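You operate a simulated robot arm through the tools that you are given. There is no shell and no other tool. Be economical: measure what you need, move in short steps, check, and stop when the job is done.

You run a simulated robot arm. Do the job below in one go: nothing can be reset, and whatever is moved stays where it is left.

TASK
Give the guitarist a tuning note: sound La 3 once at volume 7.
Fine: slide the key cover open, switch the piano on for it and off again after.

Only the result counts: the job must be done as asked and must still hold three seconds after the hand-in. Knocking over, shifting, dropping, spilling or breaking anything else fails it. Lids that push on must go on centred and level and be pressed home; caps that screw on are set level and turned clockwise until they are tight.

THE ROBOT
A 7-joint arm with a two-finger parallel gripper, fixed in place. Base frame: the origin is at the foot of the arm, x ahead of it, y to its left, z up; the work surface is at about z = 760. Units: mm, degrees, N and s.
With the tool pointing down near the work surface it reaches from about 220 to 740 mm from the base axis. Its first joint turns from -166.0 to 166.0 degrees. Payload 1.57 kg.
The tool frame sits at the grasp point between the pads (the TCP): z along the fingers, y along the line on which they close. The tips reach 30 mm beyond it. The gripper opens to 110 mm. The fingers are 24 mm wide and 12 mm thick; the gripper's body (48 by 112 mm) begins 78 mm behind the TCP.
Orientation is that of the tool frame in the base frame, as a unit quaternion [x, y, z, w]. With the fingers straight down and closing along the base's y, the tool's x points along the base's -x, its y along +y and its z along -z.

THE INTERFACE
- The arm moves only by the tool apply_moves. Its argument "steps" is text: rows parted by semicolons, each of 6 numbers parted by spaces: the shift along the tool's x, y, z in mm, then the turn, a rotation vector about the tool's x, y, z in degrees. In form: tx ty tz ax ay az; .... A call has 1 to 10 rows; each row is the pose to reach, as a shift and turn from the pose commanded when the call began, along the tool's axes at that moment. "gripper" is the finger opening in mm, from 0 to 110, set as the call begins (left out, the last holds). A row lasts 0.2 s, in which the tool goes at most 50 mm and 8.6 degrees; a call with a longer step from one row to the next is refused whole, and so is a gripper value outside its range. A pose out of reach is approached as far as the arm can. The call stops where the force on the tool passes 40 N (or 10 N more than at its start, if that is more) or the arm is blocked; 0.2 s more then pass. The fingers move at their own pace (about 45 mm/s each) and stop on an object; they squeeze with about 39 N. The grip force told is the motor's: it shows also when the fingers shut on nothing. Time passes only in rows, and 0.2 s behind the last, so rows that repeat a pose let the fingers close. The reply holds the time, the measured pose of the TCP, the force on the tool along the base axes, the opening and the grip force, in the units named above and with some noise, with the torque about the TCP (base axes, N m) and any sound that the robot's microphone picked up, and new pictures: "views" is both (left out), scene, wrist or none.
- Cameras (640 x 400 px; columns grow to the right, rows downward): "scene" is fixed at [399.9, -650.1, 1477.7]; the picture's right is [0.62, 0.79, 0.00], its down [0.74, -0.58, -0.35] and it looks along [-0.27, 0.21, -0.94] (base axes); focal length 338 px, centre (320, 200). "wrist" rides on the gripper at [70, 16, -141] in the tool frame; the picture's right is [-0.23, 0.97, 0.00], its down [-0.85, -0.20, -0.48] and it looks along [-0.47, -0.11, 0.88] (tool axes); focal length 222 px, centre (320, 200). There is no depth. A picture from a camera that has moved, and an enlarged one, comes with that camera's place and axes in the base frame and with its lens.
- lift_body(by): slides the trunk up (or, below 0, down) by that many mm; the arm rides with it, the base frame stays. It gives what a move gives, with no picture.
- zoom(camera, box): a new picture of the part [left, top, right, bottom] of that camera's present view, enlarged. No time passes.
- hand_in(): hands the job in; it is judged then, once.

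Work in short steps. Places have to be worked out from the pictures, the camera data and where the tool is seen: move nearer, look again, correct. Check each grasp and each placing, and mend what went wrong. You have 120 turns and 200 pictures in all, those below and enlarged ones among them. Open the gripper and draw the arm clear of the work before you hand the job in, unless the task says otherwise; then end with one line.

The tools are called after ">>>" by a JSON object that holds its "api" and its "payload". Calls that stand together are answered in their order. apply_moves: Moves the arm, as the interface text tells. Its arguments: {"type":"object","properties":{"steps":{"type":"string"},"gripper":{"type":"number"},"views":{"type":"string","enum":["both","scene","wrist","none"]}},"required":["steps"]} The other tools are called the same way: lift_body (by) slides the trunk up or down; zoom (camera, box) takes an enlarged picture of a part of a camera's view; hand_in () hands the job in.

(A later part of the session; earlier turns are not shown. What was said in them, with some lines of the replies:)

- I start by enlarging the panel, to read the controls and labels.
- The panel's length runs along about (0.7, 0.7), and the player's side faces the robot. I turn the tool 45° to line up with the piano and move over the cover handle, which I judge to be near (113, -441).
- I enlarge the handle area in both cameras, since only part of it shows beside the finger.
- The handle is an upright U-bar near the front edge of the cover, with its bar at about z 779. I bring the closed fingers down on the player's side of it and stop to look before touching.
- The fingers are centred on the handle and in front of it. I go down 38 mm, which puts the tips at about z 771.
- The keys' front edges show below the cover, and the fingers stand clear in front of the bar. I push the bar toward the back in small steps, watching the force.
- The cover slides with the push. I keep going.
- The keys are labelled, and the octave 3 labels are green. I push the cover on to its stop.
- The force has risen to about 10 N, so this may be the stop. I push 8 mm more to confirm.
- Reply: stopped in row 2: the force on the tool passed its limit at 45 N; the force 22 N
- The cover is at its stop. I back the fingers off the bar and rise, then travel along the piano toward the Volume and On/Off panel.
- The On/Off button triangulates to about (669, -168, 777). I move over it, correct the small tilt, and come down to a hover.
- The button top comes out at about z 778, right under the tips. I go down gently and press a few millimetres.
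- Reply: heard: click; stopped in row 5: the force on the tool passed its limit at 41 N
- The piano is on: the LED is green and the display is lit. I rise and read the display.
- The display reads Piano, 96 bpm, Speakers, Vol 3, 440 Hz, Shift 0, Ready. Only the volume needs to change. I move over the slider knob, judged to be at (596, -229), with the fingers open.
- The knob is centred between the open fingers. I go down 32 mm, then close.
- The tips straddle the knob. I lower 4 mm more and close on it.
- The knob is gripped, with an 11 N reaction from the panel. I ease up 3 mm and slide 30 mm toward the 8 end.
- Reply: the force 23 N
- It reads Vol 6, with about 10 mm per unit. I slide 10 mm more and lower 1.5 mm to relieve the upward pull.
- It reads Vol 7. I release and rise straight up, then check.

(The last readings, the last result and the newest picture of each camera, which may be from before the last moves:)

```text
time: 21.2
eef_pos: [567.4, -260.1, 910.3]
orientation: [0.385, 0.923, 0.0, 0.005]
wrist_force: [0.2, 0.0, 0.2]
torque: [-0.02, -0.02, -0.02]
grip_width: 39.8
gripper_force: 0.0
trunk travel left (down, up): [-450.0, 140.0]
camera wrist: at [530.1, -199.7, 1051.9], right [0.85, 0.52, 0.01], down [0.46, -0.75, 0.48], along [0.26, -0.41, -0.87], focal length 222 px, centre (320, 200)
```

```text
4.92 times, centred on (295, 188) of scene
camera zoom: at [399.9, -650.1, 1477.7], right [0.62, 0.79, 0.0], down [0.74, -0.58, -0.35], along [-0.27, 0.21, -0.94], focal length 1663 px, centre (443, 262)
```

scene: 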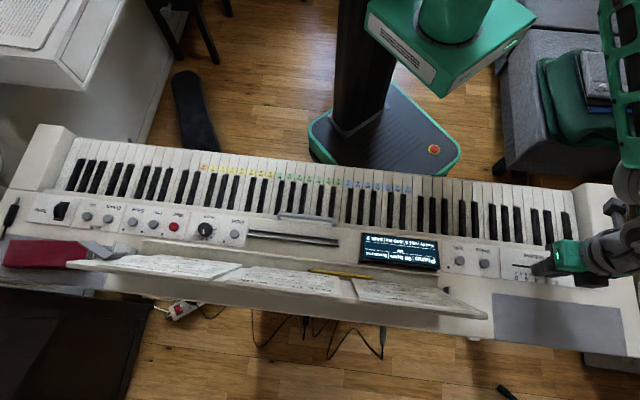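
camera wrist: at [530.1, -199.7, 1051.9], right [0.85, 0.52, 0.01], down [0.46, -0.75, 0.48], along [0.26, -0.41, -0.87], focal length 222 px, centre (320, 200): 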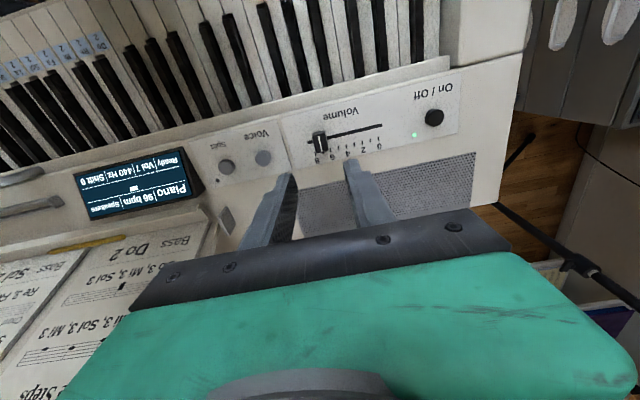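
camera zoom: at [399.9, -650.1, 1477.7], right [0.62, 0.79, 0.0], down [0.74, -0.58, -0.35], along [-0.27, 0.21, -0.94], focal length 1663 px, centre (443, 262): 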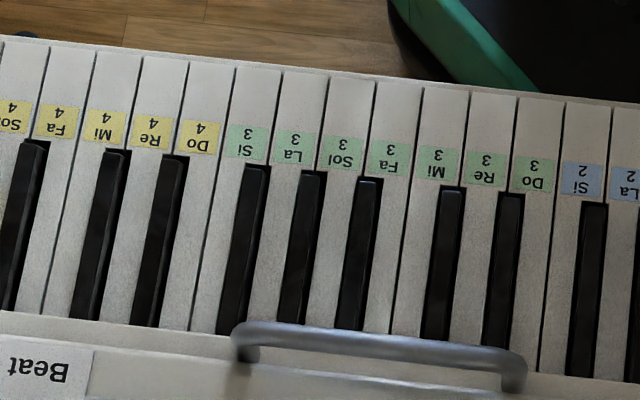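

The volume holds at 7 and the settings are unchanged. La 3's front part triangulates to about (79, -490, 732). I move there with the gripper open at 70 and tilted 15°, so that only one 12 mm finger can touch the key.

>>> {"api": "apply_moves", "payload": {"steps": "45 0 0 0 0 0; 90 0 0 0 0 0; 135 0 0 0.1 0.25 0; 183 0 0 0.21 0.53 0", "gripper": 70, "views": "none"}}

>>> {"api": "apply_moves", "payload": {"steps": "0 -47 0 -1.5 0 0; 0 -95 0 -3 0 0; 0 -143 0 -4.5 0 0; 0 -190 0 -6 0 0; 0 -238 0 -7.5 0 0; 0 -286 0 -9 0 0; 0 -333 0 -10.5 0 0; 0 -381 0 -12 0 0; 0 -429 0 -13.5 0 0; 0 -476 0 -15 0 0"}}

```text
time: 22.2
eef_pos: [435.1, -130.1, 908.6]
orientation: [0.384, 0.923, 0.0, 0.0]
wrist_force: [0.1, -0.6, -0.4]
torque: [0.0, -0.02, -0.02]
grip_width: 70.1
gripper_force: 0.0
trunk travel left (down, up): [-450.0, 140.0]
```

```text
time: 24.4
eef_pos: [99.8, -469.4, 908.6]
orientation: [0.381, 0.915, 0.121, 0.051]
wrist_force: [-0.3, 0.6, 0.1]
torque: [-0.03, 0.04, 0.03]
grip_width: 70.1
gripper_force: 0.0
trunk travel left (down, up): [-450.0, 140.0]
camera wrist: at [35.6, -435.4, 1049.2], right [0.83, 0.5, 0.25], down [0.38, -0.83, 0.41], along [0.42, -0.24, -0.88], focal length 222 px, centre (320, 200)
```

scene: 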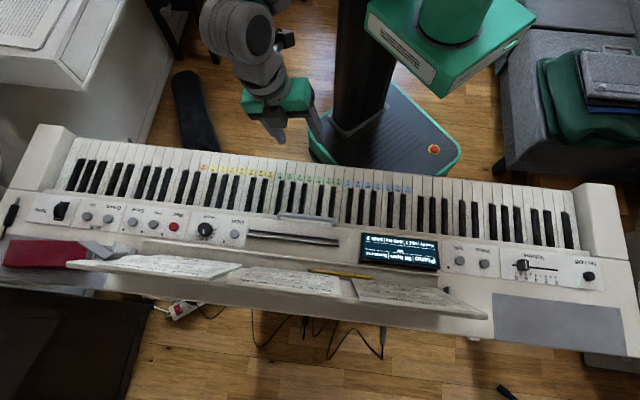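
wrist: 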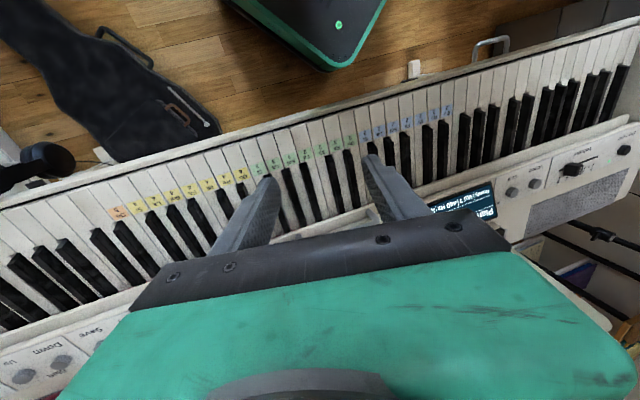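

The tilt is good. I go straight down 98 mm in the base frame to a hover with the tip about 37 mm above the keys, and check the alignment.

>>> {"api": "apply_moves", "payload": {"steps": "0 -9 32 0 0 0; 0 -17 64 0 0 0; 0 -25 95 0 0 0"}}

>>> {"api": "zoom", "payload": {"camera": "wrist", "box": [180, 100, 420, 250]}}

>>> {"api": "zoom", "payload": {"camera": "scene", "box": [230, 140, 360, 215]}}

```text
time: 25.2
eef_pos: [101.7, -465.3, 810.8]
orientation: [0.382, 0.915, 0.12, 0.05]
wrist_force: [0.1, 0.2, 0.2]
torque: [0.02, 0.04, 0.01]
grip_width: 70.1
gripper_force: 0.0
trunk travel left (down, up): [-450.0, 140.0]
camera wrist: at [38.7, -432.4, 951.2], right [0.83, 0.5, 0.25], down [0.38, -0.83, 0.41], along [0.42, -0.25, -0.88], focal length 222 px, centre (320, 200)
```

scene: 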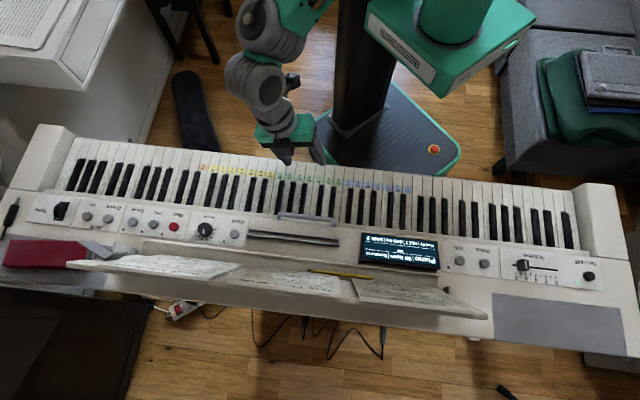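
wrist: 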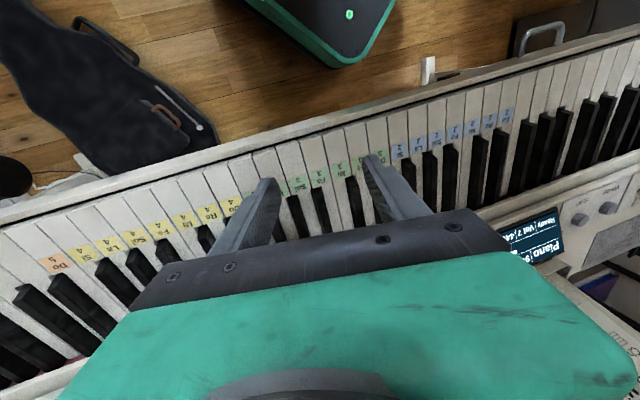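

```text
2.67 times, centred on (300, 175) of wrist
camera zoom: at [38.7, -432.4, 951.2], right [0.83, 0.5, 0.25], down [0.38, -0.83, 0.41], along [0.42, -0.25, -0.88], focal length 592 px, centre (373, 267)
```

zoom: 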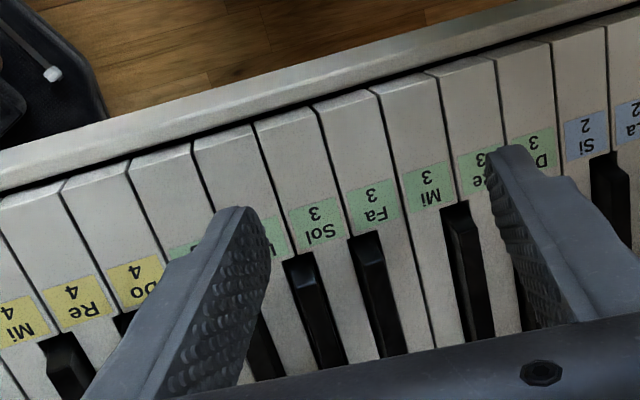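

```text
4.92 times, centred on (295, 178) of scene
camera zoom: at [399.9, -650.1, 1477.7], right [0.62, 0.79, 0.0], down [0.74, -0.58, -0.35], along [-0.27, 0.21, -0.94], focal length 1663 px, centre (443, 311)
```

zoom: 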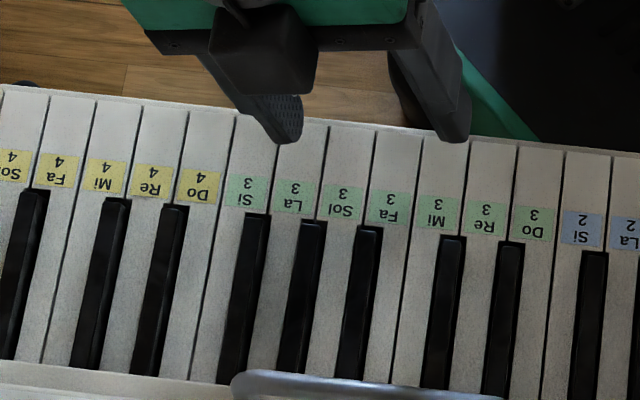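

The finger tip should land near the middle of La 3: I compute s ≈ -289 for both. I go down 33 mm and check again just above the key.

>>> {"api": "apply_moves", "payload": {"steps": "0 -4.5 17 0 0 0; 0 -8.5 32 0 0 0", "views": "none"}}

>>> {"api": "zoom", "payload": {"camera": "wrist", "box": [180, 100, 420, 250]}}

>>> {"api": "zoom", "payload": {"camera": "scene", "box": [250, 140, 350, 200]}}

```text
time: 25.8
eef_pos: [101.4, -464.0, 779.5]
orientation: [0.381, 0.915, 0.121, 0.05]
wrist_force: [0.5, -0.1, 0.6]
torque: [0.02, 0.0, -0.02]
grip_width: 70.0
gripper_force: 0.1
trunk travel left (down, up): [-450.0, 140.0]
```

```text
2.67 times, centred on (300, 175) of wrist
camera zoom: at [38.0, -430.4, 920.0], right [0.83, 0.5, 0.25], down [0.38, -0.83, 0.41], along [0.41, -0.24, -0.88], focal length 592 px, centre (373, 267)
```

zoom: 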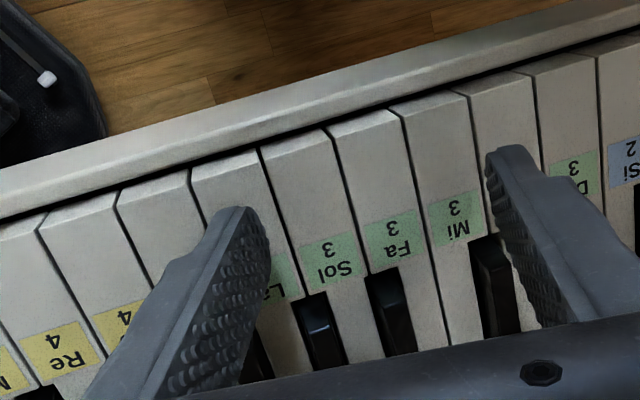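

```text
6.40 times, centred on (300, 170) of scene
camera zoom: at [399.9, -650.1, 1477.7], right [0.62, 0.79, 0.0], down [0.74, -0.58, -0.35], along [-0.27, 0.21, -0.94], focal length 2162 px, centre (448, 392)
```

zoom: 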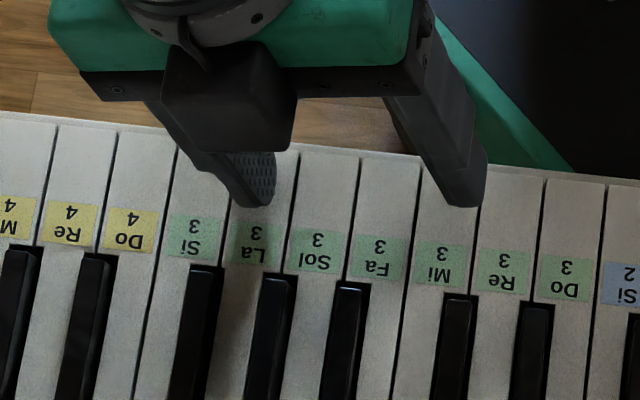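

The finger is over La 3, about 2 mm toward Si, so I shift 2 mm toward the key's middle. Then I press smoothly and lift in one call.

>>> {"api": "apply_moves", "payload": {"steps": "0 1.9 0.5 0 0 0; 0 0.9 4.4 0 0 0; 0 -0.2 8.2 0 0 0; 0 -1.2 12.1 0 0 0; 0 -2 15 0 0 0; 0 -0.2 8.2 0 0 0; 0 1.9 0.5 0 0 0; 0 9.7 -28.5 0 0 0", "views": "scene"}}

>>> {"api": "zoom", "payload": {"camera": "scene", "box": [350, 225, 450, 280]}}

```text
time: 27.6
eef_pos: [102.9, -463.1, 808.2]
orientation: [0.38, 0.916, 0.121, 0.051]
wrist_force: [-0.5, 0.1, 0.2]
torque: [0.02, -0.05, 0.02]
grip_width: 69.8
gripper_force: 0.1
trunk travel left (down, up): [-450.0, 140.0]
heard: click
```

scene: 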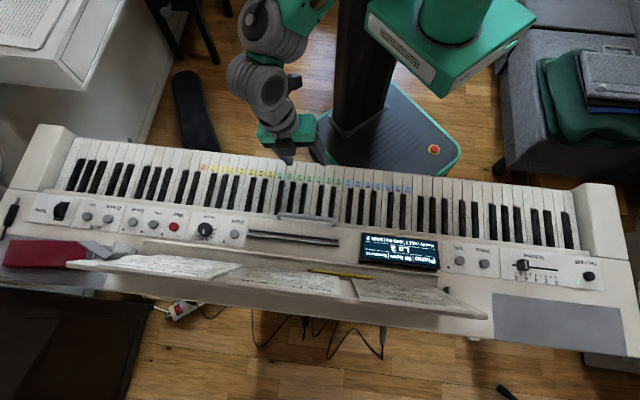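

```text
6.40 times, centred on (400, 252) of scene
camera zoom: at [399.9, -650.1, 1477.7], right [0.62, 0.79, 0.0], down [0.74, -0.58, -0.35], along [-0.27, 0.21, -0.94], focal length 2162 px, centre (-192, -136)
```

zoom: 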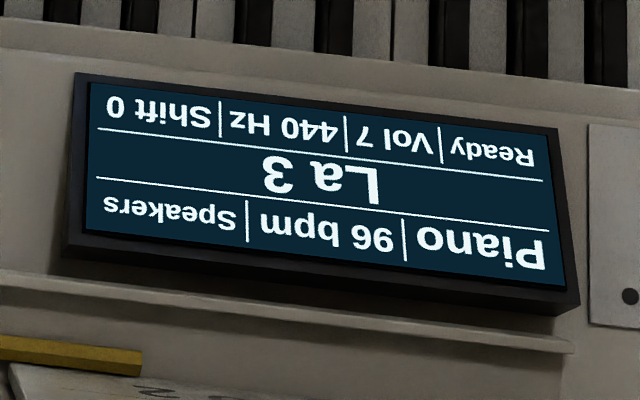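

The display shows La 3 at Vol 7, but only a click was heard. Before deciding on anything more I check the rest of the panel, including the plug-like object at the far end.

>>> {"api": "zoom", "payload": {"camera": "scene", "box": [0, 180, 120, 280]}}

>>> {"api": "zoom", "payload": {"camera": "scene", "box": [70, 195, 260, 260]}}

>>> {"api": "zoom", "payload": {"camera": "scene", "box": [350, 225, 450, 280]}}

```text
4.00 times, centred on (60, 230) of scene
camera zoom: at [399.9, -650.1, 1477.7], right [0.62, 0.79, 0.0], down [0.74, -0.58, -0.35], along [-0.27, 0.21, -0.94], focal length 1351 px, centre (1360, 80)
```

zoom: 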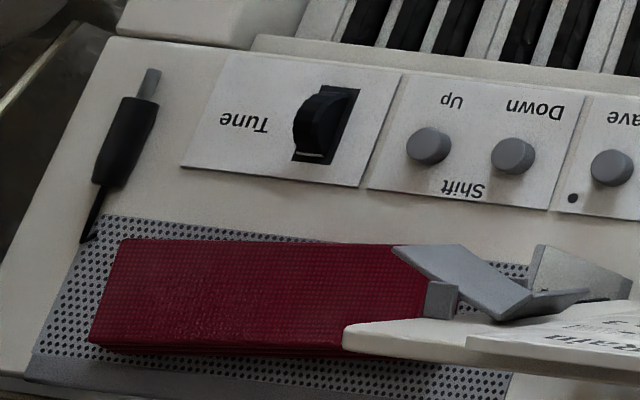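

```text
3.37 times, centred on (165, 228) of scene
camera zoom: at [399.9, -650.1, 1477.7], right [0.62, 0.79, 0.0], down [0.74, -0.58, -0.35], along [-0.27, 0.21, -0.94], focal length 1138 px, centre (842, 107)
```

zoom: 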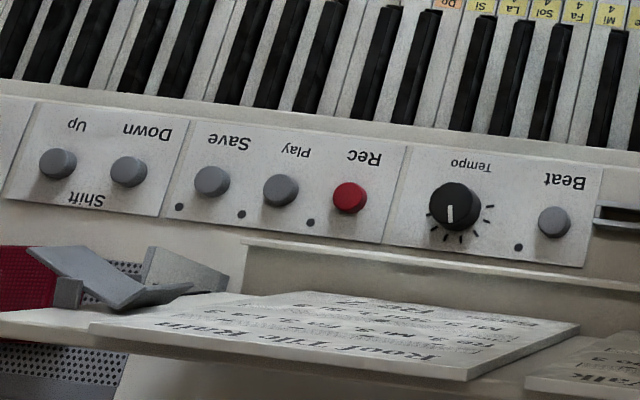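

```text
6.40 times, centred on (400, 252) of scene
camera zoom: at [399.9, -650.1, 1477.7], right [0.62, 0.79, 0.0], down [0.74, -0.58, -0.35], along [-0.27, 0.21, -0.94], focal length 2162 px, centre (-192, -136)
```

zoom: 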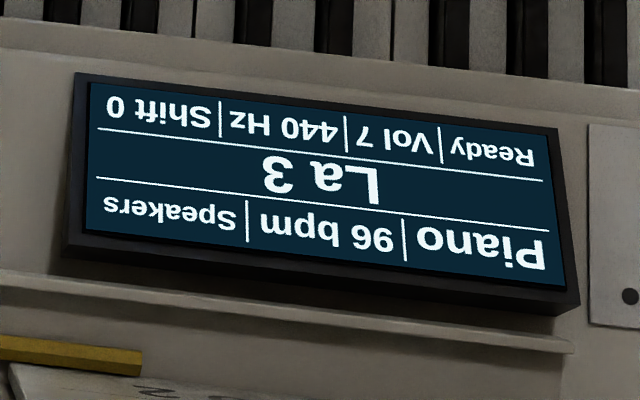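

The headphone plug lies loose, the output is the speakers, and the display shows exactly La 3 at Vol 7. The note is done, once. I rise, level the tool and close the gripper to return to On/Off.

>>> {"api": "apply_moves", "payload": {"steps": "0 9.5 -35 0 0 0; 0 19 -70 7.5 0 0; 0 28.5 -106 15 0 0", "gripper": 0, "views": "none"}}

>>> {"api": "apply_moves", "payload": {"steps": "0 48 0 0 0 0; 0 96 0 0 0 0; 0 144 0 0 0 0; 0 192 0 0 0 0; 0 240 0 0 0 0; 0 288 0 0 0 0; 0 336 0 0 0 0; 0 384 0 0 0 0; 0 432 0 0 0 0; 0 480 0 0 0 0", "views": "none"}}

```text
time: 28.4
eef_pos: [105.4, -461.9, 917.5]
orientation: [0.384, 0.923, 0.0, 0.0]
wrist_force: [-0.1, 0.9, 0.7]
torque: [0.04, 0.02, 0.0]
grip_width: 0.0
gripper_force: 0.5
trunk travel left (down, up): [-450.0, 140.0]
```

```text
time: 30.6
eef_pos: [447.2, -127.2, 921.6]
orientation: [0.385, 0.923, 0.0, 0.0]
wrist_force: [-0.1, 0.0, -0.3]
torque: [-0.02, 0.01, -0.01]
grip_width: 0.1
gripper_force: 21.3
trunk travel left (down, up): [-450.0, 140.0]
```

I move over the On/Off button again, to a hover at z 854.

>>> {"api": "apply_moves", "payload": {"steps": "-37 26 0 0 0 0; -74 51 0 0 0 0; -111 77 0 0 0 0; -148 102 0 0 0 0; -185 128 0 0 0 0; -185 128 35 0 0 0; -185 128 68 0 0 0", "views": "wrist"}}

```text
time: 32.2
eef_pos: [667.0, -165.4, 852.5]
orientation: [0.385, 0.923, 0.0, -0.001]
wrist_force: [-0.1, -0.1, 0.4]
torque: [-0.01, 0.02, 0.02]
grip_width: 0.0
gripper_force: 21.4
trunk travel left (down, up): [-450.0, 140.0]
camera wrist: at [630.1, -107.4, 992.8], right [0.85, 0.53, 0.0], down [0.46, -0.75, 0.48], along [0.25, -0.41, -0.88], focal length 222 px, centre (320, 200)
```

wrist: 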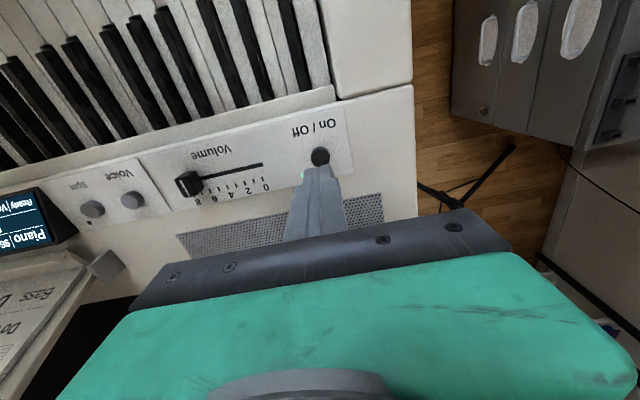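

The view matches the first press, so I press the same way.

>>> {"api": "apply_moves", "payload": {"steps": "0 0 20 0 0 0; 0 0 38 0 0 0; 0 0 42 0 0 0; 0 0 46 0 0 0; 0 0 49 0 0 0", "views": "scene"}}

```text
time: 33.4
eef_pos: [667.5, -164.7, 812.2]
orientation: [0.384, 0.923, 0.001, 0.007]
wrist_force: [-7.4, 1.4, 17.8]
torque: [0.17, 0.43, 0.01]
grip_width: 0.0
gripper_force: 21.3
trunk travel left (down, up): [-450.0, 140.0]
heard: click
stopped in row 5: the force on the tool passed its limit at 42 N (the readings are from after the stop); the commanded pose is now the measured one
```

scene: 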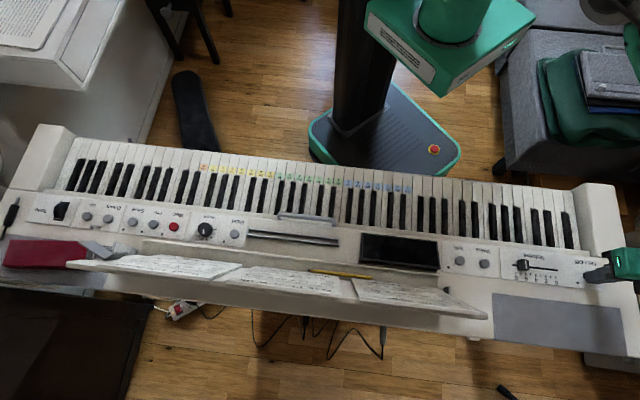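

The display is dark, so the piano is off. I rise, draw clear toward the player's side, and open the gripper once up.

>>> {"api": "apply_moves", "payload": {"steps": "0 0 -25 0 0 0; 0 0 -70 0 0 0; 0 0 -115 0 0 0; 0 0 -150 0 0 0; 45 0 -150 0 0 0; 90 0 -150 0 0 0; 135 0 -150 0 0 0; 180 0 -150 0 0 0; 220 0 -150 0 0 0", "views": "none"}}

>>> {"api": "apply_moves", "payload": {"steps": "0 0 0 0 0 0; 0 0 0 0 0 0; 0 0 0 0 0 0; 0 0 0 0 0 0; 0 0 0 0 0 0", "gripper": 60, "views": "scene"}}

>>> {"api": "zoom", "payload": {"camera": "scene", "box": [350, 200, 610, 310]}}

```text
time: 35.4
eef_pos: [510.6, -9.8, 957.7]
orientation: [0.384, 0.923, 0.001, 0.006]
wrist_force: [0.1, -0.2, -0.8]
torque: [0.02, 0.0, 0.02]
grip_width: 0.0
gripper_force: 21.0
trunk travel left (down, up): [-450.0, 140.0]
```

```text
time: 36.6
eef_pos: [511.6, -10.0, 956.9]
orientation: [0.384, 0.923, 0.001, 0.004]
wrist_force: [-0.1, -0.3, 0.0]
torque: [0.01, 0.02, 0.02]
grip_width: 60.0
gripper_force: 0.1
trunk travel left (down, up): [-450.0, 140.0]
```

scene: 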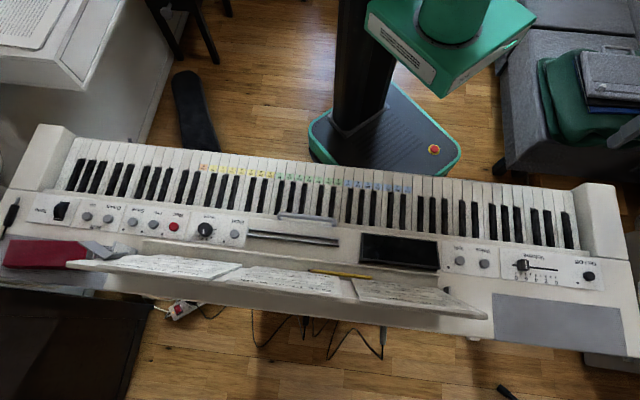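

```text
2.46 times, centred on (480, 255) of scene
camera zoom: at [399.9, -650.1, 1477.7], right [0.62, 0.79, 0.0], down [0.74, -0.58, -0.35], along [-0.27, 0.21, -0.94], focal length 832 px, centre (-74, 65)
```

zoom: 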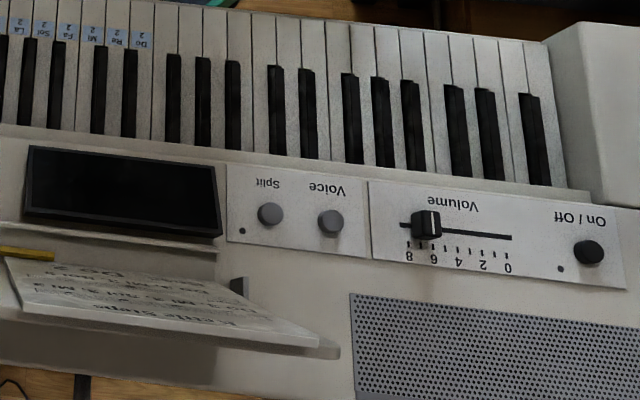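

The cover is open, the display and LED are off, nothing else has moved, and the arm is clear with the gripper open. I hand the job in.

>>> {"api": "hand_in", "payload": {}}

```text
The job is handed in.
```

I opened the key cover, switched the piano on, played La 3 once at volume 7 and switched it off again; the display confirmed "La 3" at "Vol 7", but the microphone reported only a click.
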